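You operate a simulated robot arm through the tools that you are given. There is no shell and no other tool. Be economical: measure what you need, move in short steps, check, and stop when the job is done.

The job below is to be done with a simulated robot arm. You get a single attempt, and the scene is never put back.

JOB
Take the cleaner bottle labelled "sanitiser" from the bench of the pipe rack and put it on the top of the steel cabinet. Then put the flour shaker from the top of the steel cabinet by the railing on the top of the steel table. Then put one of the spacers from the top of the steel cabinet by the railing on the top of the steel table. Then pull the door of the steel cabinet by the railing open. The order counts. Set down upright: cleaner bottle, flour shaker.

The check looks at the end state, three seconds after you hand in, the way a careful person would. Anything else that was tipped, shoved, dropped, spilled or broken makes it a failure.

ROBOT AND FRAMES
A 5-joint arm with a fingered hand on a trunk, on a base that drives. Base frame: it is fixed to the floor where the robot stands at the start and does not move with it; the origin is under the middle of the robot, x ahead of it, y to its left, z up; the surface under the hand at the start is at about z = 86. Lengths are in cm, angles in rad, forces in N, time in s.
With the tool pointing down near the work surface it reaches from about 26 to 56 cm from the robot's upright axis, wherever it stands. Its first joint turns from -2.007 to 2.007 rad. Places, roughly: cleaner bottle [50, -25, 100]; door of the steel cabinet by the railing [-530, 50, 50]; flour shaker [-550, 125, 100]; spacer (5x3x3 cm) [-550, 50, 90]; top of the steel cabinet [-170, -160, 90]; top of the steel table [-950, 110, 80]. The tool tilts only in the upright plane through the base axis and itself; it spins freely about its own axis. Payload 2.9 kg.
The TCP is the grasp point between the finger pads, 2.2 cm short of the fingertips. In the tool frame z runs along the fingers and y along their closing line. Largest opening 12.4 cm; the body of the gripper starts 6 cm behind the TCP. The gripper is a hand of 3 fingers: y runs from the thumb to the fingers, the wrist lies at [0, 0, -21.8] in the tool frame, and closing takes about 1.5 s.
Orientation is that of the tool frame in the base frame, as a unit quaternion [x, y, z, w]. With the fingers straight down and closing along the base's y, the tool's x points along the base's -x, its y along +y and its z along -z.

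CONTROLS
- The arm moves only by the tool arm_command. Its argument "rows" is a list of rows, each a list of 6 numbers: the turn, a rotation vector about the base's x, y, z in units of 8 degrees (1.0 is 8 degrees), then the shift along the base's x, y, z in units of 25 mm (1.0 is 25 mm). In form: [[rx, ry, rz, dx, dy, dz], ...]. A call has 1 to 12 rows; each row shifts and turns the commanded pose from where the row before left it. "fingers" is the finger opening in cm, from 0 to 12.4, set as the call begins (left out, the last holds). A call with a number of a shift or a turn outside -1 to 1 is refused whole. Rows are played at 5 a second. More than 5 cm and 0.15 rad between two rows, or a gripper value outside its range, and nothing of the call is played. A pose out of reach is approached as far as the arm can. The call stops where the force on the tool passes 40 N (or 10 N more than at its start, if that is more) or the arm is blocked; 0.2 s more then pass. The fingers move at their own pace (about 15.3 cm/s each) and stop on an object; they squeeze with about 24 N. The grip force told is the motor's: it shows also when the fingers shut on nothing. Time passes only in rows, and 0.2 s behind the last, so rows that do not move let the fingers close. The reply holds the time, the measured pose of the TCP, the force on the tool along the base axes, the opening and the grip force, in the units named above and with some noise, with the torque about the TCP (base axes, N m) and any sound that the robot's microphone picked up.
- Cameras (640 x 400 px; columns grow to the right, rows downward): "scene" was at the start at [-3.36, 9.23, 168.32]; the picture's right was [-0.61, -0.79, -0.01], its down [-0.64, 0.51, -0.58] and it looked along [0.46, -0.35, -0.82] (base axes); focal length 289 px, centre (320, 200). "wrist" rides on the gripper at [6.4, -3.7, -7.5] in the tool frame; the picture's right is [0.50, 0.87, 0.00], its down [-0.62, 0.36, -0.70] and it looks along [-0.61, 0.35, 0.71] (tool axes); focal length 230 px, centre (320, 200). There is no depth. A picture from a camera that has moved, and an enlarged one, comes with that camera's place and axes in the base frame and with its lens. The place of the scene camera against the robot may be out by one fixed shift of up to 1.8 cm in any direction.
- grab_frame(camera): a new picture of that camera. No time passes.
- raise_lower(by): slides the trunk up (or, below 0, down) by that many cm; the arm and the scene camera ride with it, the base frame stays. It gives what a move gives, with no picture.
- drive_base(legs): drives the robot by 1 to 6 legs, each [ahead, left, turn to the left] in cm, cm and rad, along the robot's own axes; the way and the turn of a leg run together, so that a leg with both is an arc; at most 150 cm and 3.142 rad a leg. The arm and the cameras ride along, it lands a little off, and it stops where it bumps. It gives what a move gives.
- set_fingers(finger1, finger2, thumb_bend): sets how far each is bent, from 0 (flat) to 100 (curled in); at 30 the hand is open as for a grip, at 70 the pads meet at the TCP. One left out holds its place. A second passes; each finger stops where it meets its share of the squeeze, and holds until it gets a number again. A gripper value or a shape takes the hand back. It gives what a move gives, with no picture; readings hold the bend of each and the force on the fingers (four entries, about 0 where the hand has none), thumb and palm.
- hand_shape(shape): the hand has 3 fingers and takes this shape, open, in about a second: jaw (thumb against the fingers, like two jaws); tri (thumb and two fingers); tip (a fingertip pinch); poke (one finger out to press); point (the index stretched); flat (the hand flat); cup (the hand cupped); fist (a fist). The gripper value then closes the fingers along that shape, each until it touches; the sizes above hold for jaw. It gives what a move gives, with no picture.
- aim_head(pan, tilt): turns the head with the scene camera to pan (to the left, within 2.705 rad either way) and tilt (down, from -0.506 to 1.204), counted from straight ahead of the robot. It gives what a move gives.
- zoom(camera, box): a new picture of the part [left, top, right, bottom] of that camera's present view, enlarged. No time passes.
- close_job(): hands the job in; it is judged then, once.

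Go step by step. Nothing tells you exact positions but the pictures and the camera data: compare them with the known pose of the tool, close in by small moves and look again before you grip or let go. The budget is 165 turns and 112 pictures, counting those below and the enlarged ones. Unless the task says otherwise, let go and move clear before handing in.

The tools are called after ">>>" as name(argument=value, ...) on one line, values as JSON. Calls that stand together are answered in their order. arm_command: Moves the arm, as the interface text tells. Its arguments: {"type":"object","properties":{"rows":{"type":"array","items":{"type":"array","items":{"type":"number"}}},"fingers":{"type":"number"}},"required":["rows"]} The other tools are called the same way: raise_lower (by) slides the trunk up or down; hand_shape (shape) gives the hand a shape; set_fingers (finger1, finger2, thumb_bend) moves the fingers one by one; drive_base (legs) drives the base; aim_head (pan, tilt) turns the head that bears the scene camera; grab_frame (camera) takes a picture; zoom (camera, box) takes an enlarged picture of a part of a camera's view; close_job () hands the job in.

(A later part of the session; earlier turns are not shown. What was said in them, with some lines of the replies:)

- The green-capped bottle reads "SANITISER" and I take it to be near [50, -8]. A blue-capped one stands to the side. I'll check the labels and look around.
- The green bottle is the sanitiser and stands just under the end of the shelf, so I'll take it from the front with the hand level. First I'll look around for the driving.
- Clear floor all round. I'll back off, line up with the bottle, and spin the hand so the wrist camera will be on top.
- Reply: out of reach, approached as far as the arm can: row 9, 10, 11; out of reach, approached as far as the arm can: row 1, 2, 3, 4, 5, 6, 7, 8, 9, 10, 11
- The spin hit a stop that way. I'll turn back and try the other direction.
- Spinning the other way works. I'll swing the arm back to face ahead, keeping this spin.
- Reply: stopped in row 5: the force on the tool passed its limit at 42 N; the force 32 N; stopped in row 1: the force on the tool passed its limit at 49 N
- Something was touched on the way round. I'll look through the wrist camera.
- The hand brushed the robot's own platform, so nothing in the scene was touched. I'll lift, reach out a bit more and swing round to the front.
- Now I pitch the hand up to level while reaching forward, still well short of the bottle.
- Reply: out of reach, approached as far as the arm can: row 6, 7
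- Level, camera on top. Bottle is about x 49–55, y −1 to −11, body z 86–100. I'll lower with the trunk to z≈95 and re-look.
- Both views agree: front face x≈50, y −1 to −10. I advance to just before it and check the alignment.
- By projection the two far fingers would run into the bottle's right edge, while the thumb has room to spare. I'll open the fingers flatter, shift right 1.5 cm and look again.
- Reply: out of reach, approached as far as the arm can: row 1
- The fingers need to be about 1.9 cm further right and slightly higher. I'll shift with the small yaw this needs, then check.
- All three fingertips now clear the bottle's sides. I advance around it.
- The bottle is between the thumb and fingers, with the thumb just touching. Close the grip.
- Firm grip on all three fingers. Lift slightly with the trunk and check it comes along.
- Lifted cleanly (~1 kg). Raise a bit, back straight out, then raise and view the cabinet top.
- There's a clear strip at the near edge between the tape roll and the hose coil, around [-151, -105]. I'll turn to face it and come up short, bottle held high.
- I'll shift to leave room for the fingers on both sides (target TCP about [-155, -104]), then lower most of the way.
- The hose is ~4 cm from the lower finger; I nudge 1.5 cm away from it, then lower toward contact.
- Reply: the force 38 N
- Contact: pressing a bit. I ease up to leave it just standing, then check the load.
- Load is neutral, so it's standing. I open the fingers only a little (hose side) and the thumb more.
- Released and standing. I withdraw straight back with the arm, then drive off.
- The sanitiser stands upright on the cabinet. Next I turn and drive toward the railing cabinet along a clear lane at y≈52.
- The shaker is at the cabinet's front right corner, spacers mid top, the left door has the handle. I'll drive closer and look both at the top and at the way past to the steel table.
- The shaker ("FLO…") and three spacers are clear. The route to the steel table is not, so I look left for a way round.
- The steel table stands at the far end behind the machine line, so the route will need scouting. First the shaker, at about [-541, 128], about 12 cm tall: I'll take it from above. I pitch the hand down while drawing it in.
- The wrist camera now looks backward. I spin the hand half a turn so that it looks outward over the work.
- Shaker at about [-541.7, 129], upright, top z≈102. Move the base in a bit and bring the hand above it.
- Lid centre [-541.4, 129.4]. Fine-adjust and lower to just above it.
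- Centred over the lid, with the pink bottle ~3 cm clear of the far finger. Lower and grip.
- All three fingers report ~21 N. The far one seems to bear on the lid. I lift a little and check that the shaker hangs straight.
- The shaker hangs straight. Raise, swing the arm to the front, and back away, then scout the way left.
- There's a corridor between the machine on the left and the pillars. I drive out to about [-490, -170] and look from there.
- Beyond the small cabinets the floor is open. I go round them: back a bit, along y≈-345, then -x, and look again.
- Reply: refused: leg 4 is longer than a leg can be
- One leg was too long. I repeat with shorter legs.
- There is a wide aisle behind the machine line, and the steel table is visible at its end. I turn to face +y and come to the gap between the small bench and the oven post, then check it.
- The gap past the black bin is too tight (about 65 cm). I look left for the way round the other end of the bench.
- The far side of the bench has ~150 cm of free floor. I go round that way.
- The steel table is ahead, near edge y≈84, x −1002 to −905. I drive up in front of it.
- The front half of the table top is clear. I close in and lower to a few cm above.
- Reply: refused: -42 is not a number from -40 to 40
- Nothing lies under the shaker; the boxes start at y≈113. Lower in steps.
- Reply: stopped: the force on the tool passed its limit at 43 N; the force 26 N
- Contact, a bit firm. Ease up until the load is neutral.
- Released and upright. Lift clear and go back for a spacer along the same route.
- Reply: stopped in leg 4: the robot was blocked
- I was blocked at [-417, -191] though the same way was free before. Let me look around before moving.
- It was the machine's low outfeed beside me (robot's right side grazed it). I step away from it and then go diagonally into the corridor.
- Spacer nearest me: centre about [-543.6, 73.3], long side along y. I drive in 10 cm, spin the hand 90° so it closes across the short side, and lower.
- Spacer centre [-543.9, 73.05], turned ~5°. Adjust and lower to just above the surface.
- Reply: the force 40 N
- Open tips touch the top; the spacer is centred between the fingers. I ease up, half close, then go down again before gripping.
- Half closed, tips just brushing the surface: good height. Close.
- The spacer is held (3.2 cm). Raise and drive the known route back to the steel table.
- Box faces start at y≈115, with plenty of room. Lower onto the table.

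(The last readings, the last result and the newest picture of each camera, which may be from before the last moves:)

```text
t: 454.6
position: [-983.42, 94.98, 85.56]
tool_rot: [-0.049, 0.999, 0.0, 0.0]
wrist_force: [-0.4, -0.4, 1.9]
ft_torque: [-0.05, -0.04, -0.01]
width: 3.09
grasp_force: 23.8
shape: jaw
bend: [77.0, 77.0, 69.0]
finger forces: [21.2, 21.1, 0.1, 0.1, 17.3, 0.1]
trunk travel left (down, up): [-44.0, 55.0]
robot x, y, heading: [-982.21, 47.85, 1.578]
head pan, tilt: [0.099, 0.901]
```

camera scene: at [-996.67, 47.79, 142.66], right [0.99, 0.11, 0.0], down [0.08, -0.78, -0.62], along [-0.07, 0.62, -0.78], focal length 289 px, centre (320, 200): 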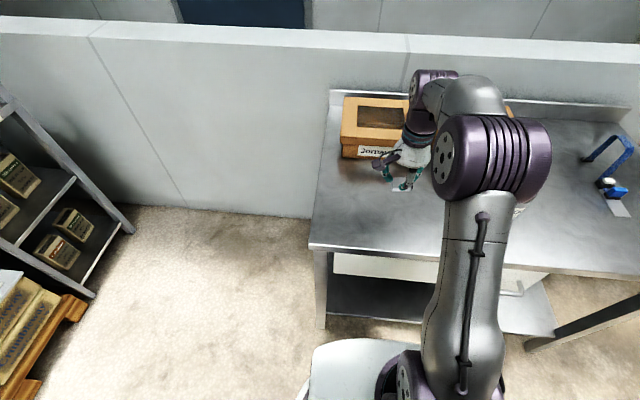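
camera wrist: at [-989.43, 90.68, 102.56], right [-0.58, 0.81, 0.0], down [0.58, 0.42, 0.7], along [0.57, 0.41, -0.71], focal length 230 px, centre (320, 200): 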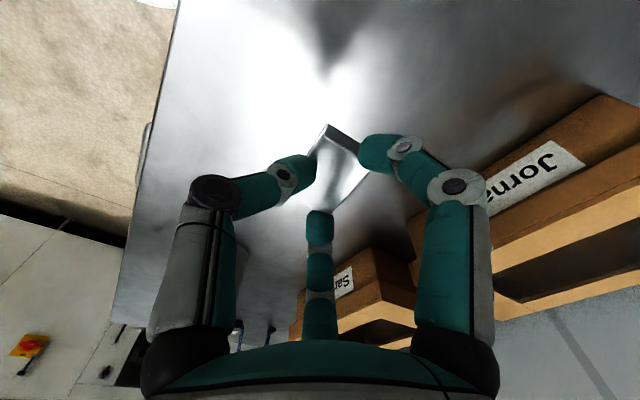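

Contact. Open.

>>> arm_command(rows=[[0, 0, 0, 0, 0, 0], [0, 0, 0, 0, 0, 0], [0, 0, 0, 0, 0, 0], [0, 0, 0, 0, 0, 0], [0, 0, 0, 0, 0, 0]], fingers=9)

>>> raise_lower(by=10)

>>> grab_frame(camera="wrist")

```text
t: 455.8
position: [-983.39, 94.95, 85.46]
tool_rot: [-0.048, 0.999, 0.0, 0.0]
wrist_force: [0.2, 0.0, 0.5]
ft_torque: [-0.04, -0.01, -0.05]
width: 8.94
grasp_force: 0.0
shape: jaw
bend: [28.0, 28.0, 59.0]
finger forces: [0.0, 0.0, 0.0, 0.1, 0.1, 0.0]
trunk travel left (down, up): [-44.0, 55.0]
robot x, y, heading: [-981.95, 48.1, 1.582]
head pan, tilt: [0.099, 0.901]
```

```text
t: 457.1
position: [-983.44, 95.05, 95.39]
tool_rot: [-0.049, 0.999, 0.001, 0.0]
wrist_force: [0.1, -0.9, -0.7]
ft_torque: [-0.01, -0.02, 0.02]
width: 8.96
grasp_force: 0.0
shape: jaw
bend: [28.0, 28.0, 59.0]
finger forces: [0.1, 0.0, 0.0, 0.0, 0.1, 0.0]
trunk travel left (down, up): [-54.0, 45.0]
robot x, y, heading: [-982.42, 47.5, 1.577]
head pan, tilt: [0.099, 0.901]
```

```text
30 pictures are left
camera wrist: at [-989.43, 90.67, 102.87], right [-0.58, 0.81, 0.0], down [0.58, 0.42, 0.7], along [0.57, 0.41, -0.71], focal length 230 px, centre (320, 200)
```

wrist: 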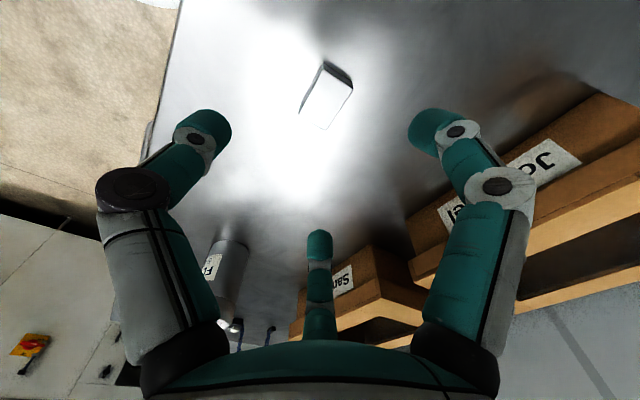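

The spacer lies on the steel table beside the shaker. Now raise, spin the hand so its camera will be on top, and drive back to the cabinet for the door.

>>> raise_lower(by=36)

>>> drive_base(legs=[[-45, 0, 0], [-105, 45, 0], [-100, 50, 0], [-112, 0, 0], [-112, 0, 0], [0, -104, 0]])

>>> arm_command(rows=[[0, 0, -1, 0, 0, 0], [0, 0, -1, 0, 0, 0], [0, 0, -1, 0, 0, 0], [0, 0, -1, 0, 0, 0], [0, 0, -1, 0, 0, 0], [0, 0, -1, 0, 0, 0], [0, 0, -1, 0, 0, 0], [0, 0, -1, 0, 0, 0], [0, 0, -1, 0, 0, 0], [0, 0, -1, 0, 0, 0], [0, 0, -1, 0, 0, 0], [0, 0, -0.9, 0, 0, 0]], fingers=12.4)

>>> drive_base(legs=[[0, -104, 0], [0, -100, 0], [20, -140, 0], [20, -140, 0], [15, -65, 0], [0, 0, 1.571]])

```text
t: 460.6
position: [-983.4, 94.95, 131.37]
tool_rot: [-0.049, 0.999, 0.0, 0.0]
wrist_force: [0.1, -0.7, -0.1]
ft_torque: [0.01, 0.02, 0.02]
width: 8.95
grasp_force: 0.0
shape: jaw
bend: [28.0, 28.0, 59.0]
finger forces: [0.0, 0.0, 0.0, 0.0, 0.1, 0.0]
trunk travel left (down, up): [-90.0, 9.0]
robot x, y, heading: [-982.15, 47.79, 1.578]
head pan, tilt: [0.099, 0.901]
```

```text
t: 489.7
position: [-971.17, -378.09, 131.35]
tool_rot: [-0.042, 0.999, 0.0, 0.0]
wrist_force: [-0.1, -1.2, 0.3]
ft_torque: [-0.02, -0.01, -0.03]
width: 8.97
grasp_force: 0.0
shape: jaw
bend: [28.0, 28.0, 59.0]
finger forces: [0.0, 0.0, 0.0, 0.0, 0.1, 0.0]
trunk travel left (down, up): [-90.0, 9.0]
robot x, y, heading: [-970.76, -425.12, 1.561]
head pan, tilt: [0.099, 0.901]
```

```text
t: 492.3
position: [-971.25, -378.09, 131.38]
tool_rot: [0.71, 0.704, 0.0, 0.0]
wrist_force: [0.6, -0.3, 0.2]
ft_torque: [-0.03, -0.02, -0.03]
width: 12.38
grasp_force: 0.1
shape: jaw
bend: [30.0, 30.0, 30.0]
finger forces: [0.0, 0.1, 0.1, 0.0, 0.1, 0.0]
trunk travel left (down, up): [-90.0, 9.0]
robot x, y, heading: [-970.68, -425.26, 1.567]
head pan, tilt: [0.099, 0.901]
```

```text
t: 522.8
position: [-467.53, -378.19, 131.45]
tool_rot: [0.008, 1.0, 0.0, 0.0]
wrist_force: [-0.1, 0.0, -0.7]
ft_torque: [0.01, 0.0, 0.0]
width: 12.4
grasp_force: 0.1
shape: jaw
bend: [30.0, 30.0, 30.0]
finger forces: [0.1, 0.0, 0.1, 0.0, 0.0, 0.0]
trunk travel left (down, up): [-90.0, 9.0]
robot x, y, heading: [-420.38, -378.11, 3.126]
head pan, tilt: [0.099, 0.901]
```

>>> drive_base(legs=[[5, -150, 0.012], [0, -24, 0], [61, -18, 0], [0, -130, 0], [0, -130, 0], [-15, 0, 0]])

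>>> aim_head(pan=0.0, tilt=1.0)

>>> grab_frame(camera="scene")

```text
refused: leg 1 is longer than a leg can be; nothing moved
```

```text
t: 523.5
position: [-467.4, -378.23, 131.29]
tool_rot: [0.008, 1.0, 0.001, 0.0]
wrist_force: [0.2, 0.1, 0.5]
ft_torque: [0.02, -0.01, 0.0]
width: 12.38
grasp_force: 0.1
shape: jaw
bend: [30.0, 30.0, 30.0]
finger forces: [0.0, 0.0, 0.1, 0.1, 0.0, 0.0]
trunk travel left (down, up): [-90.0, 9.0]
robot x, y, heading: [-420.26, -377.73, 3.121]
head pan, tilt: [0.0, 1.0]
```

```text
29 pictures are left
camera scene: at [-420.75, -393.9, 178.23], right [0.02, 1.0, 0.0], down [0.84, -0.01, -0.54], along [-0.54, 0.01, -0.84], focal length 289 px, centre (320, 200)
```

scene: 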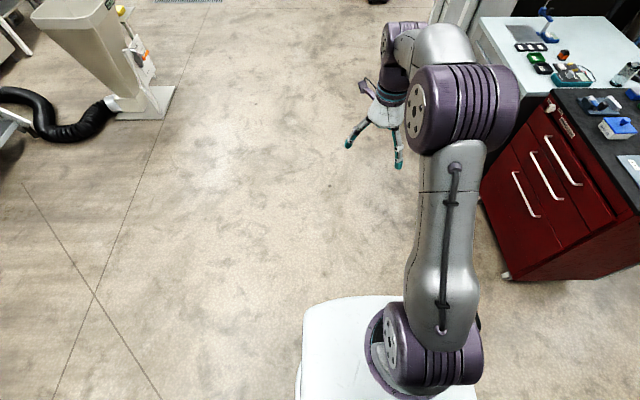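

>>> drive_base(legs=[[3, -145, 0.016], [0, -29, 0], [61, -18, 0], [0, -130, 0], [0, -130, 0], [-15, 0, 0]])

>>> grab_frame(camera="scene")

```text
t: 548.8
position: [-512.34, 75.2, 131.26]
tool_rot: [0.007, 1.0, 0.0, 0.001]
wrist_force: [-0.4, 0.9, -0.8]
ft_torque: [0.01, 0.0, -0.02]
width: 12.39
grasp_force: 0.1
shape: jaw
bend: [30.0, 30.0, 30.0]
finger forces: [0.0, 0.0, 0.0, 0.1, 0.0, 0.1]
trunk travel left (down, up): [-90.0, 9.0]
robot x, y, heading: [-464.46, 75.54, 3.127]
head pan, tilt: [0.0, 1.0]
```

```text
28 pictures are left
camera scene: at [-465.62, 59.63, 178.23], right [0.02, 1.0, 0.0], down [0.84, -0.01, -0.54], along [-0.54, 0.01, -0.84], focal length 289 px, centre (320, 200)
```

scene: 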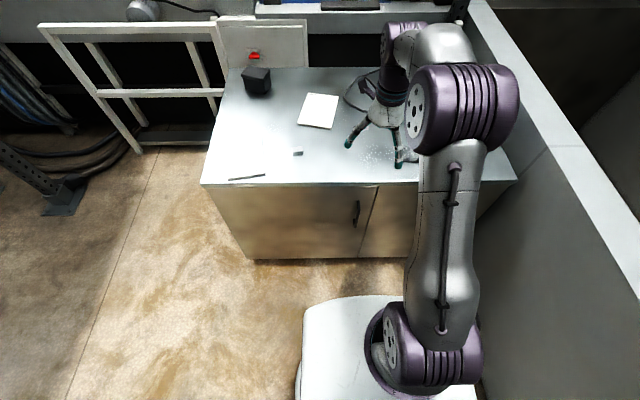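

Handle bar is vertical at about y 76, z 59–80, x≈-526; hinge side y≈16. I back off a little, level the hand, and lower to z≈69.

>>> drive_base(legs=[[-6, 0, 0.01]])

>>> arm_command(rows=[[0, 1, 0, -0.2, 0, 0], [0, 1, 0, -0.2, 0, 0], [0, 1, 0, -0.2, 0, 0], [0, 1, 0, -0.2, 0, 0], [0, 1, 0, -0.2, 0, 0], [0, 1, 0, -0.2, 0, 0], [0, 1, 0, -0.2, 0, 0], [0, 1, 0, -0.2, 0, 0], [0, 1, 0, 0, 0, 0], [0, 1, 0, 0, 0, 0], [0, 1, 0, 0, 0, 0], [0, 0.25, 0, 0, 0, 0]])

>>> raise_lower(by=-40)

>>> grab_frame(camera="wrist")

```text
t: 549.7
position: [-506.51, 74.8, 131.31]
tool_rot: [0.002, 1.0, 0.0, 0.001]
wrist_force: [0.6, 0.0, 0.0]
ft_torque: [0.01, 0.03, 0.03]
width: 12.41
grasp_force: 0.0
shape: jaw
bend: [30.0, 30.0, 30.0]
finger forces: [0.1, 0.0, 0.1, 0.0, 0.0, 0.0]
trunk travel left (down, up): [-90.0, 9.0]
robot x, y, heading: [-458.77, 75.33, 3.134]
head pan, tilt: [0.0, 1.0]
```

```text
t: 552.3
position: [-510.14, 75.16, 131.38]
tool_rot: [0.0, -0.707, 0.004, 0.707]
wrist_force: [1.0, -0.7, 0.4]
ft_torque: [-0.01, 0.01, 0.0]
width: 12.4
grasp_force: 0.1
shape: jaw
bend: [30.0, 30.0, 30.0]
finger forces: [0.1, 0.0, 0.0, 0.1, 0.0, 0.1]
out of reach, approached as far as the arm can: row 7
trunk travel left (down, up): [-90.0, 9.0]
robot x, y, heading: [-458.87, 75.63, 3.138]
head pan, tilt: [0.0, 1.0]
```

```text
t: 556.2
position: [-510.17, 75.27, 91.32]
tool_rot: [0.0, 0.707, -0.004, -0.707]
wrist_force: [-0.5, -0.2, -1.2]
ft_torque: [0.01, 0.0, 0.02]
width: 12.39
grasp_force: 0.0
shape: jaw
bend: [30.0, 30.0, 30.0]
finger forces: [0.0, 0.0, 0.1, 0.0, 0.1, 0.0]
trunk travel left (down, up): [-50.0, 49.0]
robot x, y, heading: [-458.82, 75.74, 3.134]
head pan, tilt: [0.0, 1.0]
```

```text
27 pictures are left
camera wrist: at [-502.63, 71.53, 97.75], right [-0.01, 0.87, 0.5], down [0.7, 0.36, -0.62], along [-0.71, 0.34, -0.61], focal length 230 px, centre (320, 200)
```

wrist: 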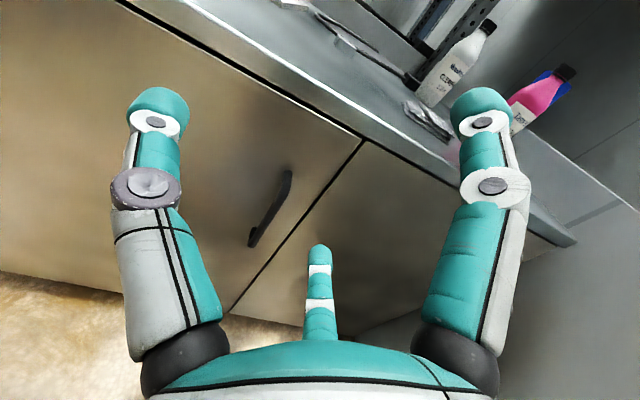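

Handle at y≈77.4, z 61–79. I shift right 2 cm, lower to z 70, and look again before approaching.

>>> drive_base(legs=[[0, -2.2, 0]])

>>> raise_lower(by=-21.3)

>>> arm_command(rows=[[0, 0, 0, -1, 0, 0], [0, 0, 0, -1, 0, 0]])

>>> grab_frame(camera="wrist")

```text
t: 557.0
position: [-510.18, 77.56, 91.4]
tool_rot: [0.0, 0.707, -0.005, -0.707]
wrist_force: [-0.4, 0.3, 0.4]
ft_torque: [-0.04, 0.03, 0.02]
width: 12.38
grasp_force: 0.1
shape: jaw
bend: [30.0, 30.0, 30.0]
finger forces: [0.0, 0.0, 0.0, 0.1, 0.0, 0.1]
trunk travel left (down, up): [-50.0, 49.0]
robot x, y, heading: [-459.06, 77.86, 3.135]
head pan, tilt: [0.0, 1.0]
```

```text
t: 559.2
position: [-510.06, 77.38, 70.05]
tool_rot: [-0.001, 0.707, -0.005, -0.707]
wrist_force: [-0.2, 0.1, 0.7]
ft_torque: [-0.02, 0.0, 0.01]
width: 12.38
grasp_force: 0.2
shape: jaw
bend: [30.0, 30.0, 30.0]
finger forces: [0.0, 0.1, 0.0, 0.0, 0.0, 0.0]
trunk travel left (down, up): [-28.7, 70.3]
robot x, y, heading: [-458.77, 77.72, 3.139]
head pan, tilt: [0.0, 1.0]
```

```text
t: 559.8
position: [-515.15, 77.36, 69.93]
tool_rot: [0.001, 0.708, -0.004, -0.706]
wrist_force: [-1.0, 0.2, -0.1]
ft_torque: [0.02, -0.01, -0.01]
width: 12.39
grasp_force: 0.2
shape: jaw
bend: [30.0, 30.0, 30.0]
finger forces: [0.0, 0.1, 0.0, 0.0, 0.0, 0.2]
trunk travel left (down, up): [-28.7, 70.3]
robot x, y, heading: [-459.0, 77.7, 3.138]
head pan, tilt: [0.0, 1.0]
```

```text
26 pictures are left
camera wrist: at [-507.65, 73.71, 76.43], right [-0.01, 0.87, 0.5], down [0.7, 0.36, -0.62], along [-0.71, 0.34, -0.61], focal length 230 px, centre (320, 200)
```

wrist: 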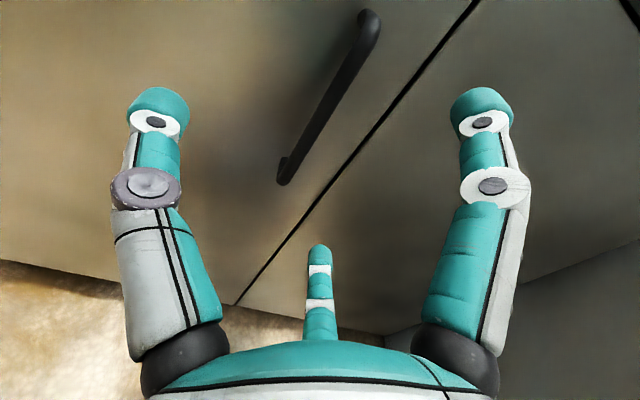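

The bar is centred (y 77.5, z 70 mid). I advance to it in small steps.

>>> arm_command(rows=[[0, 0, 0, -1, 0, 0], [0, 0, 0, -1, 0, 0], [0, 0, 0, -1, 0, 0], [0, 0, 0, -0.4, 0, 0], [0, 0, 0, -0.3, 0, 0], [0, 0, 0, -0.3, 0, 0]])

>>> grab_frame(camera="wrist")

```text
t: 561.2
position: [-525.09, 77.46, 70.02]
tool_rot: [0.0, 0.707, -0.004, -0.707]
wrist_force: [0.4, -0.5, -0.1]
ft_torque: [0.0, 0.0, -0.04]
width: 12.39
grasp_force: 0.0
shape: jaw
bend: [30.0, 30.0, 30.0]
finger forces: [0.0, 0.0, 0.0, 0.0, 0.1, 0.0]
trunk travel left (down, up): [-28.7, 70.3]
robot x, y, heading: [-458.98, 77.71, 3.137]
head pan, tilt: [0.0, 1.0]
```

```text
25 pictures are left
camera wrist: at [-517.61, 73.7, 76.43], right [-0.01, 0.87, 0.5], down [0.7, 0.36, -0.62], along [-0.71, 0.34, -0.61], focal length 230 px, centre (320, 200)
```

wrist: 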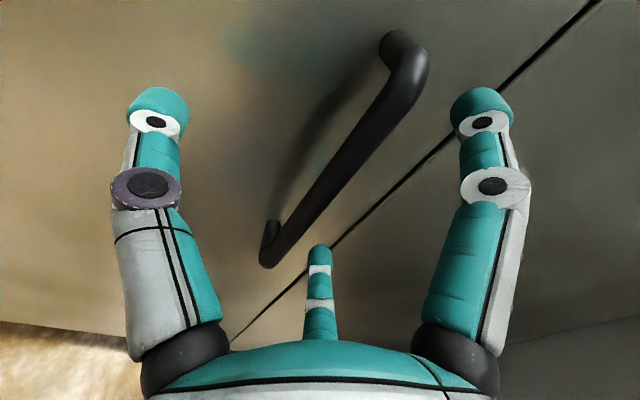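

The bar is between thumb and fingers, tips just short of the door. Close on it.

>>> arm_command(rows=[[0, 0, 0, 0, 0, 0], [0, 0, 0, 0, 0, 0], [0, 0, 0, 0, 0, 0], [0, 0, 0, 0, 0, 0], [0, 0, 0, 0, 0, 0], [0, 0, 0, 0, 0, 0], [0, 0, 0, 0, 0, 0], [0, 0, 0, 0, 0, 0]], fingers=0)

>>> grab_frame(camera="wrist")

```text
t: 563.0
position: [-525.1, 77.57, 70.2]
tool_rot: [0.0, 0.707, -0.004, -0.707]
wrist_force: [14.0, 16.8, -3.8]
ft_torque: [-0.09, -0.12, -0.41]
width: 1.81
grasp_force: 24.0
shape: jaw
bend: [77.0, 77.0, 70.0]
finger forces: [28.2, 25.2, 0.0, 0.0, 39.2, 0.0]
trunk travel left (down, up): [-28.7, 70.3]
robot x, y, heading: [-458.8, 77.94, 3.134]
head pan, tilt: [0.0, 1.0]
```

```text
24 pictures are left
camera wrist: at [-517.52, 73.93, 76.47], right [0.0, 0.87, 0.49], down [0.7, 0.36, -0.62], along [-0.71, 0.34, -0.61], focal length 230 px, centre (320, 200)
```

wrist: 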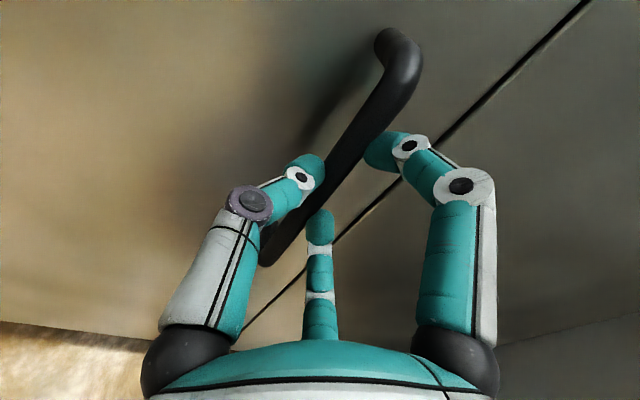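

Firm grip on the bar. Pull it open by driving an arc about the hinge, a small step first.

>>> drive_base(legs=[[-7.4, 8.5, -0.12]])

>>> grab_frame(camera="wrist")

```text
t: 564.2
position: [-517.92, 76.08, 70.15]
tool_rot: [-0.041, -0.705, -0.038, 0.707]
wrist_force: [0.5, 0.8, -0.4]
ft_torque: [0.03, -0.01, -0.03]
width: 0.58
grasp_force: 24.6
shape: jaw
bend: [83.0, 83.0, 77.0]
finger forces: [0.0, 0.1, 0.1, 0.0, 0.1, 0.0]
trunk travel left (down, up): [-28.7, 70.3]
robot x, y, heading: [-452.42, 68.89, 3.015]
head pan, tilt: [0.0, 1.0]
```

```text
23 pictures are left
camera wrist: at [-510.94, 71.66, 76.48], right [0.1, 0.86, 0.5], down [0.74, 0.27, -0.62], along [-0.67, 0.43, -0.61], focal length 230 px, centre (320, 200)
```

wrist: 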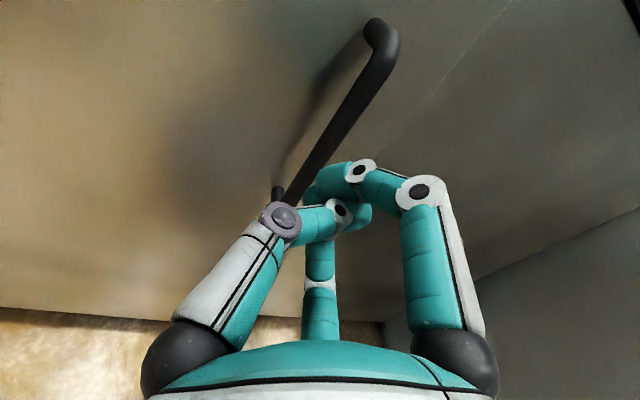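

The fingers slipped off the bar. Check whether the door moved.

>>> aim_head(pan=0.1, tilt=0.8)

>>> grab_frame(camera="scene")

```text
t: 565.0
position: [-517.91, 76.33, 70.06]
tool_rot: [-0.042, -0.705, -0.038, 0.707]
wrist_force: [0.0, 1.3, -0.5]
ft_torque: [-0.01, -0.05, -0.01]
width: 0.55
grasp_force: 23.6
shape: jaw
bend: [83.0, 83.0, 77.0]
finger forces: [0.1, 0.0, 0.1, 0.1, 0.1, 0.0]
trunk travel left (down, up): [-28.7, 70.3]
robot x, y, heading: [-452.09, 68.91, 3.017]
head pan, tilt: [0.099, 0.799]
```

```text
22 pictures are left
camera scene: at [-455.4, 52.4, 118.44], right [0.03, 1.0, 0.0], down [0.72, -0.02, -0.7], along [-0.7, 0.02, -0.72], focal length 289 px, centre (320, 200)
```

scene: 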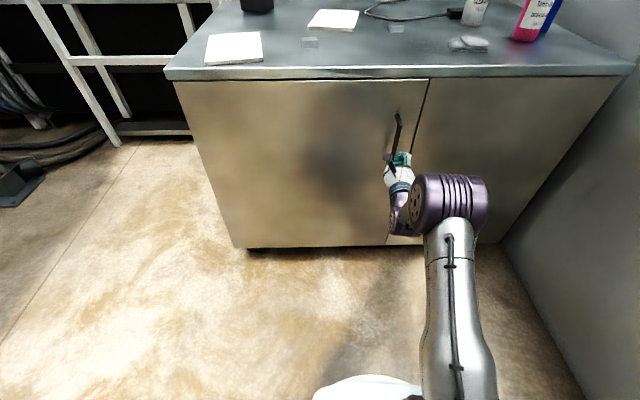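

>>> zoom(camera="scene", box=[340, 60, 480, 148])

```text
4.55 times, centred on (410, 104) of scene
camera zoom: at [-455.4, 52.4, 118.44], right [0.03, 1.0, 0.0], down [0.72, -0.02, -0.7], along [-0.7, 0.02, -0.72], focal length 1312 px, centre (-89, 636)
```

zoom: 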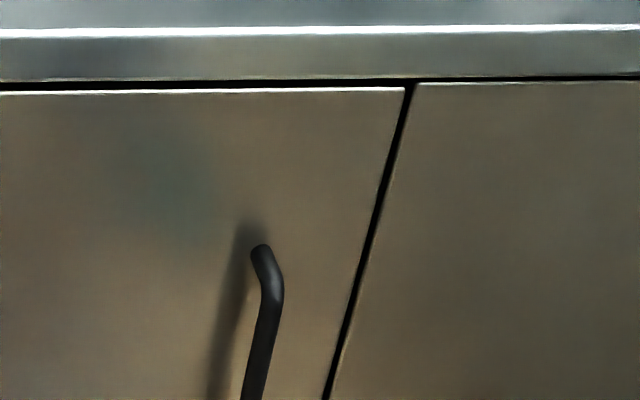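

The door moved only about a centimetre; the bar was too near the fingertips. I'll open, go deeper, and regrip.

>>> arm_command(rows=[[0, 0, 0, 0, 0, 0], [0, 0, 0, 0, 0, 0], [0, 0, 0, 0, 0, 0], [0, 0, 0, 0, 0, 0], [0, 0, 0, -0.7, 0.09, 0], [0, 0, 0, -0.7, 0.09, 0], [0, 0, 0, -0.7, 0.09, 0], [0, 0, 0, -0.65, 0.09, 0]], fingers=12.4)

>>> set_fingers(finger1=54, finger2=54, thumb_bend=54)

>>> grab_frame(camera="wrist")

```text
t: 566.8
position: [-524.84, 77.1, 70.08]
tool_rot: [-0.043, -0.705, -0.039, 0.707]
wrist_force: [-0.6, -1.0, 0.4]
ft_torque: [-0.04, -0.02, 0.01]
width: 12.38
grasp_force: 0.1
shape: jaw
bend: [30.0, 30.0, 30.0]
finger forces: [0.0, 0.0, 0.0, 0.0, 0.0, 0.0]
trunk travel left (down, up): [-28.7, 70.3]
robot x, y, heading: [-451.87, 68.49, 3.015]
head pan, tilt: [0.099, 0.799]
```

```text
t: 567.8
position: [-524.87, 77.29, 70.08]
tool_rot: [-0.043, -0.705, -0.039, 0.706]
wrist_force: [0.5, 5.5, 0.2]
ft_torque: [0.03, -0.02, -0.16]
width: 4.38
grasp_force: 3.1
shape: fingers
bend: [51.0, 50.0, 54.0]
finger forces: [3.0, 3.5, 0.0, 0.0, 0.0, 0.1]
trunk travel left (down, up): [-28.7, 70.3]
robot x, y, heading: [-452.08, 68.65, 3.017]
head pan, tilt: [0.099, 0.799]
```

```text
20 pictures are left
camera wrist: at [-517.77, 72.62, 76.44], right [0.1, 0.86, 0.5], down [0.74, 0.27, -0.62], along [-0.67, 0.43, -0.61], focal length 230 px, centre (320, 200)
```

wrist: 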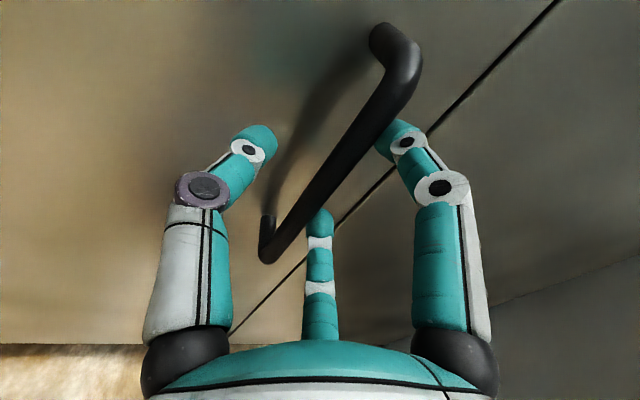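

>>> arm_command(rows=[[0, 0, 0, 0, 0.3, 0], [0, 0, 0, -0.36, 0.05, 0], [0, 0, 0, -0.36, 0.05, 0]])

>>> arm_command(rows=[[0, 0, 0, 0, 0, 0], [0, 0, 0, 0, 0, 0], [0, 0, 0, 0, 0, 0], [0, 0, 0, 0, 0, 0], [0, 0, 0, 0, 0, 0], [0, 0, 0, 0, 0, 0], [0, 0, 0, 0, 0, 0], [0, 0, 0, 0, 0, 0]], fingers=0)

>>> grab_frame(camera="wrist")

```text
t: 568.6
position: [-526.66, 77.86, 70.12]
tool_rot: [-0.044, -0.705, -0.041, 0.706]
wrist_force: [-0.3, 0.1, 1.1]
ft_torque: [0.01, -0.04, 0.01]
width: 3.9
grasp_force: 0.1
shape: fingers
bend: [54.0, 54.0, 54.0]
finger forces: [0.1, 0.0, 0.0, 0.1, 0.0, 0.0]
trunk travel left (down, up): [-28.7, 70.3]
robot x, y, heading: [-452.25, 68.99, 3.011]
head pan, tilt: [0.099, 0.799]
```

```text
t: 570.4
position: [-526.63, 78.1, 70.09]
tool_rot: [-0.046, -0.705, -0.042, 0.706]
wrist_force: [-1.4, 14.9, 1.1]
ft_torque: [0.04, -0.03, -0.01]
width: 0.02
grasp_force: 24.2
shape: jaw
bend: [73.0, 74.0, 65.0]
finger forces: [7.2, 8.1, 0.0, 0.1, 27.7, 0.0]
trunk travel left (down, up): [-28.7, 70.3]
robot x, y, heading: [-451.87, 68.86, 3.021]
head pan, tilt: [0.099, 0.799]
```

```text
19 pictures are left
camera wrist: at [-519.63, 73.51, 76.48], right [0.11, 0.86, 0.49], down [0.74, 0.26, -0.62], along [-0.67, 0.43, -0.61], focal length 230 px, centre (320, 200)
```

wrist: 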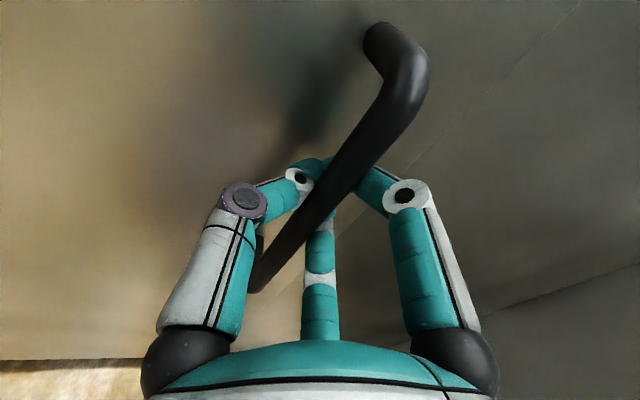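

The fingers are now closed behind the bar: a proper hook. Pull along the arc.

>>> drive_base(legs=[[-9.3, 10.6, -0.15]])

>>> grab_frame(camera="scene")

```text
t: 571.7
position: [-517.34, 76.85, 70.24]
tool_rot: [-0.097, -0.7, -0.093, 0.701]
wrist_force: [2.5, 10.3, -0.9]
ft_torque: [0.0, -0.02, 0.0]
width: 0.01
grasp_force: 24.1
shape: jaw
bend: [73.0, 74.0, 65.0]
finger forces: [6.7, 7.2, 0.0, 0.0, 0.0, 0.0]
trunk travel left (down, up): [-28.7, 70.3]
robot x, y, heading: [-445.25, 56.55, 2.868]
head pan, tilt: [0.099, 0.799]
```

```text
18 pictures are left
camera scene: at [-450.43, 41.08, 118.47], right [0.17, 0.98, 0.0], down [0.71, -0.13, -0.7], along [-0.69, 0.12, -0.72], focal length 289 px, centre (320, 200)
```

scene: 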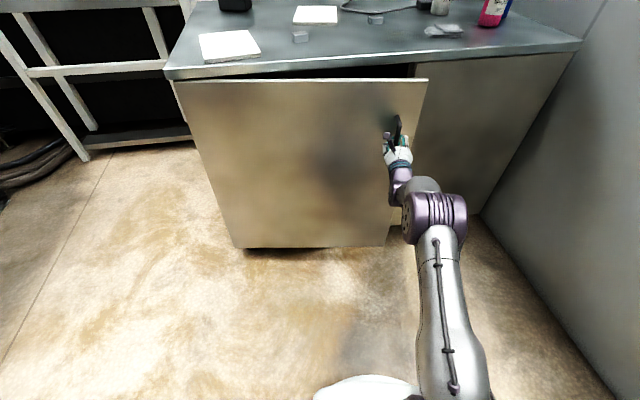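

The door is following. Now I let the arm do the pulling along the arc (robot stays clear of the pipe).

>>> arm_command(rows=[[0, 0, 0.03, 0.95, -0.32, 0], [0, 0, 0.03, 0.95, -0.32, 0], [0, 0, 0.04, 0.95, -0.32, 0], [0, 0, 0.04, 0.95, -0.32, 0], [0, 0, 0.05, 0.95, -0.32, 0], [0, 0, 0.06, 0.88, -0.49, 0], [0, 0, 0.06, 0.88, -0.49, 0], [0, 0, 0.06, 0.88, -0.49, 0], [0, 0, 0.06, 0.88, -0.49, 0]])

>>> grab_frame(camera="scene")

>>> grab_frame(camera="wrist")

```text
t: 573.7
position: [-496.89, 67.32, 70.15]
tool_rot: [-0.071, -0.703, -0.069, 0.705]
wrist_force: [0.1, -0.2, 0.8]
ft_torque: [0.03, -0.03, 0.0]
width: 0.01
grasp_force: 24.1
shape: jaw
bend: [73.0, 74.0, 67.0]
finger forces: [0.1, 0.1, 0.0, 0.1, 0.0, 0.0]
out of reach, approached as far as the arm can: row 5
trunk travel left (down, up): [-28.7, 70.3]
robot x, y, heading: [-445.1, 56.45, 2.871]
head pan, tilt: [0.099, 0.799]
```

```text
17 pictures are left
camera scene: at [-450.47, 40.75, 118.44], right [0.17, 0.99, 0.0], down [0.71, -0.12, -0.7], along [-0.69, 0.12, -0.72], focal length 289 px, centre (320, 200)
```

scene: 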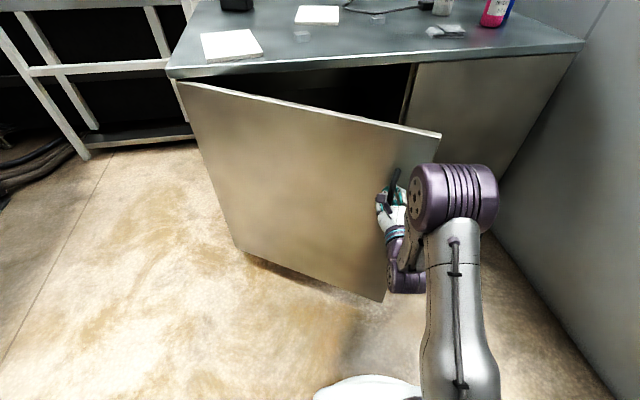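

```text
16 pictures are left
camera wrist: at [-490.18, 62.12, 76.59], right [0.17, 0.85, 0.5], down [0.76, 0.21, -0.62], along [-0.63, 0.48, -0.61], focal length 230 px, centre (320, 200)
```

wrist: 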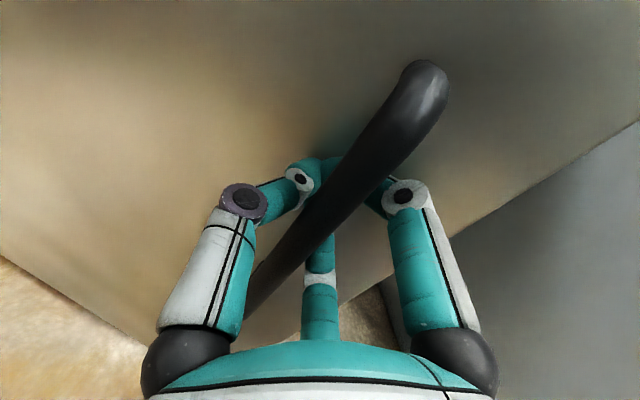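

The door is about a third open and still hooked. I unhook, back off, go round its edge, and push it on from the inside.

>>> arm_command(rows=[[0, 0, 0, 0, 0, 0], [0, 0, 0, 0, 0, 0], [0, 0, 0, 0, 0, 0], [0, 0, 0, 0, 0, 0], [0, 0, 0, 0, 0, 0], [0, 0, 0, 0, 0, 0]], fingers=12.4)

>>> drive_base(legs=[[-20, 0, 0]])

>>> grab_frame(camera="scene")

```text
t: 575.1
position: [-496.71, 67.77, 70.21]
tool_rot: [-0.075, -0.703, -0.071, 0.704]
wrist_force: [0.2, -0.3, 0.6]
ft_torque: [-0.02, -0.01, 0.02]
width: 12.42
grasp_force: 0.0
shape: jaw
bend: [30.0, 30.0, 30.0]
finger forces: [0.0, 0.0, 0.0, 0.0, 0.0, 0.0]
trunk travel left (down, up): [-28.7, 70.3]
robot x, y, heading: [-445.29, 56.8, 2.869]
head pan, tilt: [0.099, 0.799]
```

```text
t: 576.7
position: [-477.44, 62.47, 70.1]
tool_rot: [-0.076, -0.703, -0.072, 0.704]
wrist_force: [0.6, -0.9, -0.3]
ft_torque: [0.01, 0.01, 0.01]
width: 12.36
grasp_force: 0.1
shape: jaw
bend: [30.0, 30.0, 30.0]
finger forces: [0.0, 0.0, 0.1, 0.0, 0.0, 0.0]
trunk travel left (down, up): [-28.7, 70.3]
robot x, y, heading: [-425.86, 51.05, 2.864]
head pan, tilt: [0.099, 0.799]
```

```text
15 pictures are left
camera scene: at [-431.29, 35.49, 118.45], right [0.18, 0.98, 0.0], down [0.71, -0.13, -0.7], along [-0.69, 0.12, -0.72], focal length 289 px, centre (320, 200)
```

scene: 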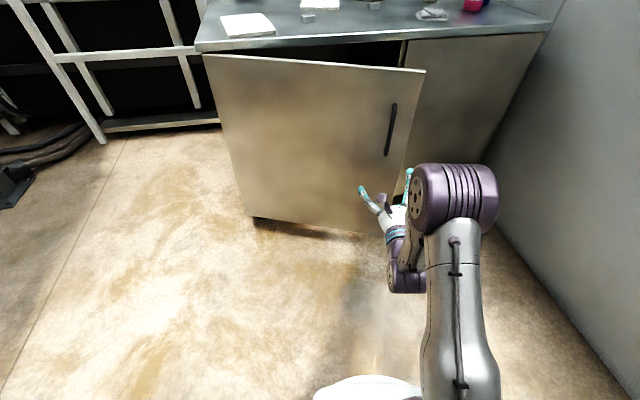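

The door stands ~20° open. I straighten up, move right past its edge, close the hand and reach in behind.

>>> drive_base(legs=[[0, 0, 0.277], [0, -53, 0], [30, 0, 0]])

>>> arm_command(rows=[[0, 0, 0, 0, 0, 0], [0, 0, 0, 0, 0, 0], [0, 0, 0, 0, 0, 0], [0, 0, 0, 0, 0, 0], [0, 0, 0, 0, 0, 0], [0, 0, 0, 0, 0, 0]], fingers=0)

>>> aim_head(pan=0.25, tilt=0.8)

>>> grab_frame(camera="scene")

```text
t: 582.3
position: [-508.47, 100.69, 70.15]
tool_rot: [0.024, -0.706, 0.027, 0.707]
wrist_force: [-0.4, 0.3, -0.4]
ft_torque: [0.01, 0.01, -0.04]
width: 12.38
grasp_force: 0.1
shape: jaw
bend: [30.0, 30.0, 30.0]
finger forces: [0.0, 0.0, 0.0, 0.0, 0.0, 0.1]
trunk travel left (down, up): [-28.7, 70.3]
robot x, y, heading: [-455.61, 103.8, -3.139]
head pan, tilt: [0.099, 0.799]
```

```text
t: 583.7
position: [-508.45, 100.78, 70.23]
tool_rot: [0.023, -0.706, 0.027, 0.707]
wrist_force: [0.5, -0.4, 0.0]
ft_torque: [-0.02, 0.0, -0.01]
width: 0.01
grasp_force: 23.9
shape: jaw
bend: [70.0, 70.0, 70.0]
finger forces: [0.0, 0.0, 0.1, 0.0, 0.0, 0.0]
trunk travel left (down, up): [-28.7, 70.3]
robot x, y, heading: [-455.67, 103.98, -3.139]
head pan, tilt: [0.099, 0.799]
```

```text
t: 584.4
position: [-508.49, 100.73, 70.16]
tool_rot: [0.024, -0.706, 0.028, 0.707]
wrist_force: [0.0, 0.0, -0.1]
ft_torque: [0.02, -0.01, -0.01]
width: 0.02
grasp_force: 24.1
shape: jaw
bend: [70.0, 70.0, 70.0]
finger forces: [0.0, 0.1, 0.0, 0.0, 0.0, 0.0]
trunk travel left (down, up): [-28.7, 70.3]
robot x, y, heading: [-455.49, 104.0, -3.137]
head pan, tilt: [0.25, 0.799]
```

```text
14 pictures are left
camera scene: at [-456.68, 86.14, 118.45], right [-0.25, 0.97, 0.0], down [0.69, 0.18, -0.7], along [-0.68, -0.17, -0.72], focal length 289 px, centre (320, 200)
```

scene: 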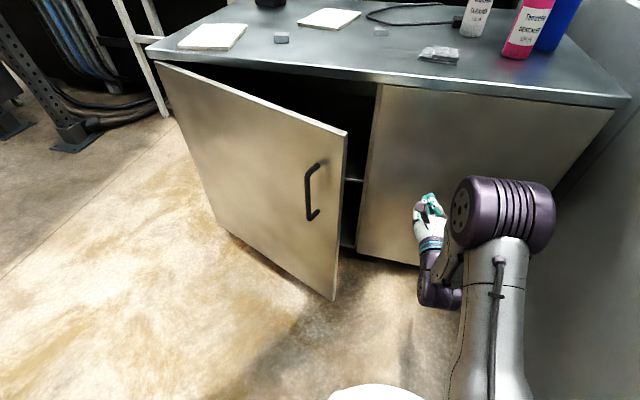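

The door edge is at about [-507, 79]. I extend a little behind it and strafe left to push it wide.

>>> arm_command(rows=[[0, 0, 0, -1, -0.06, 0], [0, 0, 0, -1, -0.06, 0], [0, 0, 0, -1, -0.06, 0], [0, 0, 0, -1, -0.06, 0]])

>>> drive_base(legs=[[0, 35, 0]])

>>> grab_frame(camera="scene")

```text
t: 585.4
position: [-518.33, 100.1, 70.07]
tool_rot: [0.022, -0.706, 0.027, 0.707]
wrist_force: [0.5, 0.2, -0.4]
ft_torque: [0.01, -0.01, 0.02]
width: 0.0
grasp_force: 24.7
shape: jaw
bend: [70.0, 70.0, 70.0]
finger forces: [0.0, 0.0, 0.0, 0.1, 0.0, 0.0]
trunk travel left (down, up): [-28.7, 70.3]
robot x, y, heading: [-455.41, 104.23, -3.137]
head pan, tilt: [0.25, 0.799]
```

```text
t: 587.0
position: [-518.29, 82.5, 70.09]
tool_rot: [-0.018, 0.708, -0.021, -0.706]
wrist_force: [2.4, 4.5, 3.5]
ft_torque: [-0.07, -0.4, 0.63]
width: 0.0
grasp_force: 24.1
shape: jaw
bend: [70.0, 70.0, 70.0]
finger forces: [0.1, 0.0, 0.1, 0.0, 0.0, 0.0]
trunk travel left (down, up): [-28.7, 70.3]
robot x, y, heading: [-455.5, 85.6, -3.14]
head pan, tilt: [0.25, 0.799]
stopped in leg 1: the force on the tool passed its limit at 129 N (the readings are from after the stop); the commanded pose is now the measured one
```

```text
13 pictures are left
camera scene: at [-456.57, 67.64, 118.46], right [-0.25, 0.97, 0.0], down [0.69, 0.18, -0.7], along [-0.68, -0.17, -0.72], focal length 289 px, centre (320, 200)
```

scene: 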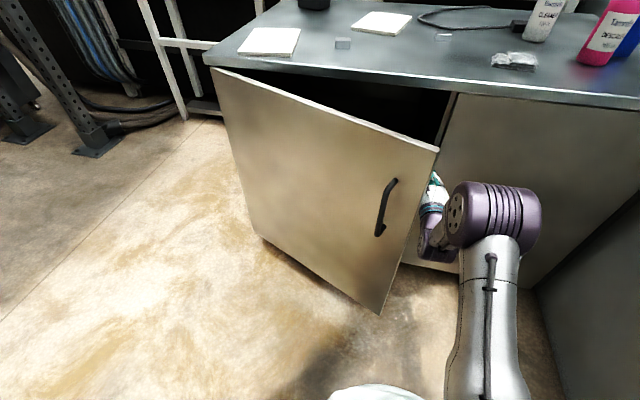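

Pushing sideways just jams on the edge. Instead I'll spread the thumb behind the door's edge and draw it outward.

>>> set_fingers(finger1=70, finger2=70, thumb_bend=0)

>>> drive_base(legs=[[-10, 3, 0]])

>>> grab_frame(camera="scene")

```text
t: 588.0
position: [-518.29, 82.44, 70.14]
tool_rot: [-0.018, 0.708, -0.021, -0.706]
wrist_force: [3.7, 8.8, 3.6]
ft_torque: [-0.09, -0.44, 1.08]
width: 8.46
grasp_force: 0.0
shape: fingers
bend: [70.0, 70.0, 0.0]
finger forces: [0.0, 0.0, 0.0, 0.0, 0.1, 0.1]
trunk travel left (down, up): [-28.7, 70.3]
robot x, y, heading: [-455.71, 85.69, -3.14]
head pan, tilt: [0.25, 0.799]
```

```text
t: 589.1
position: [-508.34, 79.28, 69.99]
tool_rot: [-0.017, 0.708, -0.02, -0.706]
wrist_force: [0.7, 0.0, 0.2]
ft_torque: [-0.02, -0.05, -0.03]
width: 8.47
grasp_force: 0.1
shape: fingers
bend: [70.0, 70.0, 0.0]
finger forces: [0.0, 0.0, 0.0, 0.0, 0.0, 0.1]
trunk travel left (down, up): [-28.7, 70.3]
robot x, y, heading: [-445.17, 82.5, -3.14]
head pan, tilt: [0.25, 0.799]
```

```text
12 pictures are left
camera scene: at [-446.67, 64.55, 118.45], right [-0.25, 0.97, 0.0], down [0.69, 0.18, -0.7], along [-0.68, -0.17, -0.72], focal length 289 px, centre (320, 200)
```

scene: 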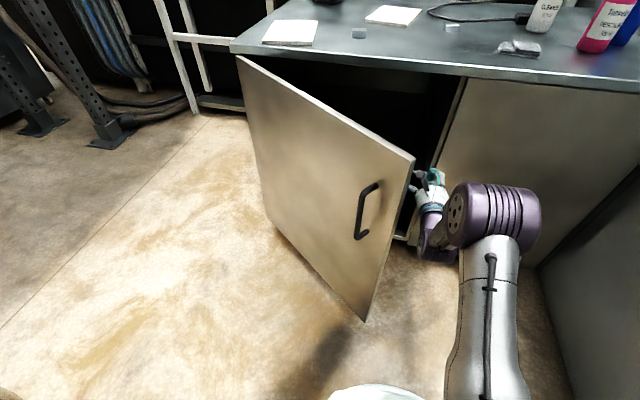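

It swung to ~35° and the hand is well behind it now. Continue back-and-left in small legs.

>>> drive_base(legs=[[-5, 6, 0], [-4, 8, 0], [-2, 8, 0]])

>>> grab_frame(camera="scene")

```text
t: 590.9
position: [-500.21, 67.61, 69.8]
tool_rot: [-0.017, 0.71, -0.02, -0.704]
wrist_force: [0.9, 0.5, -0.6]
ft_torque: [0.0, 0.01, 0.02]
width: 8.46
grasp_force: 0.0
shape: fingers
bend: [70.0, 70.0, 0.0]
finger forces: [0.0, 0.0, 0.0, 0.1, 0.0, 0.1]
trunk travel left (down, up): [-28.7, 70.3]
robot x, y, heading: [-437.44, 70.4, 3.142]
head pan, tilt: [0.25, 0.799]
stopped in leg 2: the robot was blocked; the commanded pose is now the measured one
```

```text
11 pictures are left
camera scene: at [-438.69, 52.54, 118.45], right [-0.25, 0.97, 0.0], down [0.69, 0.18, -0.7], along [-0.68, -0.17, -0.72], focal length 289 px, centre (320, 200)
```

scene: 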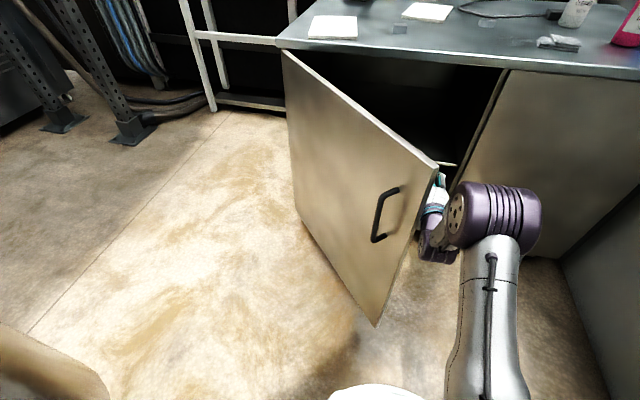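

Now about 45°; the forearm caught the edge. Pull back so the thumb draws it further.

>>> drive_base(legs=[[-13, 0, 0], [-5, 5, 0]])

>>> grab_frame(camera="scene")

```text
t: 592.8
position: [-482.12, 62.68, 69.81]
tool_rot: [-0.016, 0.71, -0.019, -0.704]
wrist_force: [0.3, 0.5, 0.3]
ft_torque: [-0.03, 0.01, 0.01]
width: 8.47
grasp_force: 0.0
shape: fingers
bend: [70.0, 70.0, 0.0]
finger forces: [0.1, 0.0, 0.1, 0.1, 0.0, 0.0]
trunk travel left (down, up): [-28.7, 70.3]
robot x, y, heading: [-419.27, 65.39, 3.142]
head pan, tilt: [0.25, 0.799]
```

```text
10 pictures are left
camera scene: at [-420.55, 47.47, 118.45], right [-0.25, 0.97, 0.0], down [0.69, 0.18, -0.7], along [-0.68, -0.17, -0.72], focal length 289 px, centre (320, 200)
```

scene: 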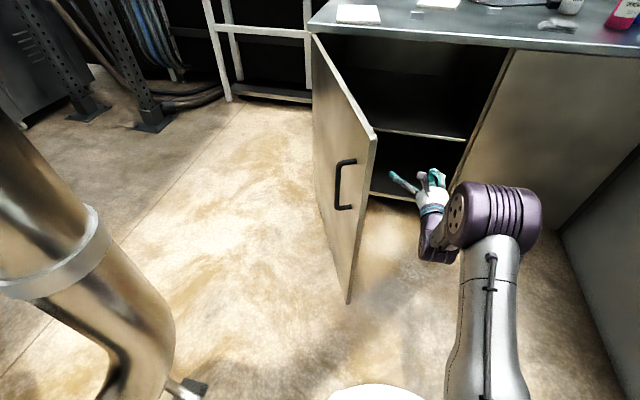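

About 64° open now. One more gentle push to the left to be sure.

>>> drive_base(legs=[[0, 8, 0], [0, 8, 0]])

>>> grab_frame(camera="scene")

```text
t: 594.5
position: [-482.16, 46.6, 69.84]
tool_rot: [-0.015, 0.71, -0.018, -0.703]
wrist_force: [-0.3, 0.5, 0.3]
ft_torque: [0.02, -0.04, 0.0]
width: 8.46
grasp_force: 0.0
shape: fingers
bend: [70.0, 70.0, 0.0]
finger forces: [0.0, 0.0, 0.0, 0.1, 0.0, 0.0]
trunk travel left (down, up): [-28.7, 70.3]
robot x, y, heading: [-419.33, 49.38, 3.143]
head pan, tilt: [0.25, 0.799]
```

```text
9 pictures are left
camera scene: at [-420.57, 31.48, 118.44], right [-0.25, 0.97, 0.0], down [0.69, 0.18, -0.7], along [-0.68, -0.17, -0.72], focal length 289 px, centre (320, 200)
```

scene: 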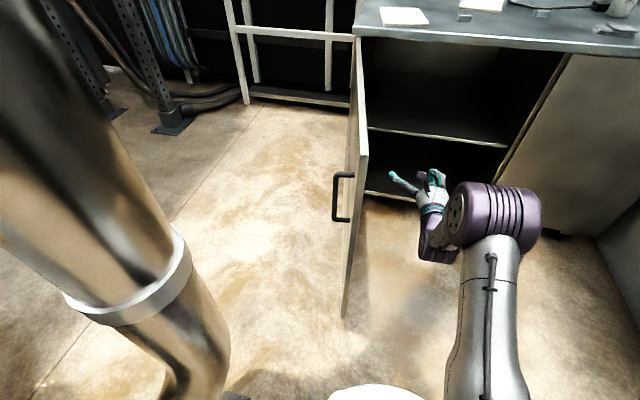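

The door is now wide open. I move clear and take a last look at the cabinet top.

>>> drive_base(legs=[[0, -20, 0], [-35, 0, 0]])

>>> raise_lower(by=35)

>>> aim_head(pan=0.0, tilt=0.6)

>>> grab_frame(camera="scene")

```text
t: 598.0
position: [-446.81, 66.57, 69.71]
tool_rot: [-0.017, 0.711, -0.02, -0.703]
wrist_force: [0.2, -0.6, 0.6]
ft_torque: [0.01, 0.05, 0.01]
width: 8.44
grasp_force: 0.1
shape: fingers
bend: [70.0, 70.0, 0.0]
finger forces: [0.1, 0.1, 0.0, 0.0, 0.0, 0.0]
trunk travel left (down, up): [-28.7, 70.3]
robot x, y, heading: [-384.38, 69.65, -3.14]
head pan, tilt: [0.25, 0.799]
```

```text
t: 601.4
position: [-446.89, 66.47, 104.79]
tool_rot: [-0.017, 0.71, -0.02, -0.703]
wrist_force: [0.2, 0.3, 0.6]
ft_torque: [0.01, -0.02, 0.0]
width: 8.43
grasp_force: 0.0
shape: fingers
bend: [70.0, 70.0, 0.0]
finger forces: [0.1, 0.0, 0.0, 0.0, 0.0, 0.0]
trunk travel left (down, up): [-63.7, 35.3]
robot x, y, heading: [-384.13, 69.13, -3.139]
head pan, tilt: [0.25, 0.799]
```

```text
t: 602.1
position: [-447.03, 66.44, 104.78]
tool_rot: [-0.016, 0.711, -0.019, -0.703]
wrist_force: [-0.6, 0.7, -0.2]
ft_torque: [-0.04, 0.05, 0.01]
width: 8.44
grasp_force: 0.1
shape: fingers
bend: [70.0, 70.0, 0.0]
finger forces: [0.0, 0.0, 0.1, 0.0, 0.0, 0.1]
trunk travel left (down, up): [-63.7, 35.3]
robot x, y, heading: [-384.29, 69.38, -3.142]
head pan, tilt: [0.0, 0.6]
```

```text
8 pictures are left
camera scene: at [-386.35, 53.48, 155.13], right [0.0, 1.0, 0.0], down [0.57, 0.0, -0.82], along [-0.82, 0.0, -0.57], focal length 289 px, centre (320, 200)
```

scene: 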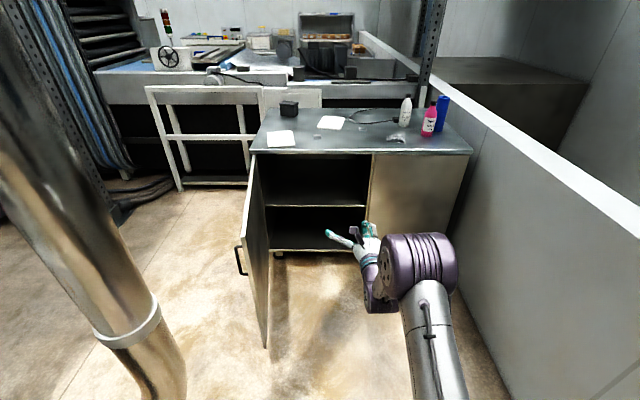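

The door stands wide open, the other things on the cabinet top are undisturbed, and the hand is empty and clear. All four parts were done in order, so I hand in.

>>> close_job()

```text
The job is handed in.
```

The job is handed in, with all four parts done in the order given:

- **Sanitiser bottle:** it stands upright on the top of the steel cabinet.
- **Flour shaker:** it stands upright on the top of the steel table.
- **Spacer:** one spacer lies on the top of the steel table, beside the shaker.
- **Cabinet door:** the left door of the cabinet by the railing, the one with the handle, is pulled wide open.

On one drive back from the steel table, the robot grazed the low outfeed of the machine beside the corridor and stopped. While I opened the door, the hand also jammed against its edge once, at 129 N. I saw nothing moved or damaged from either.
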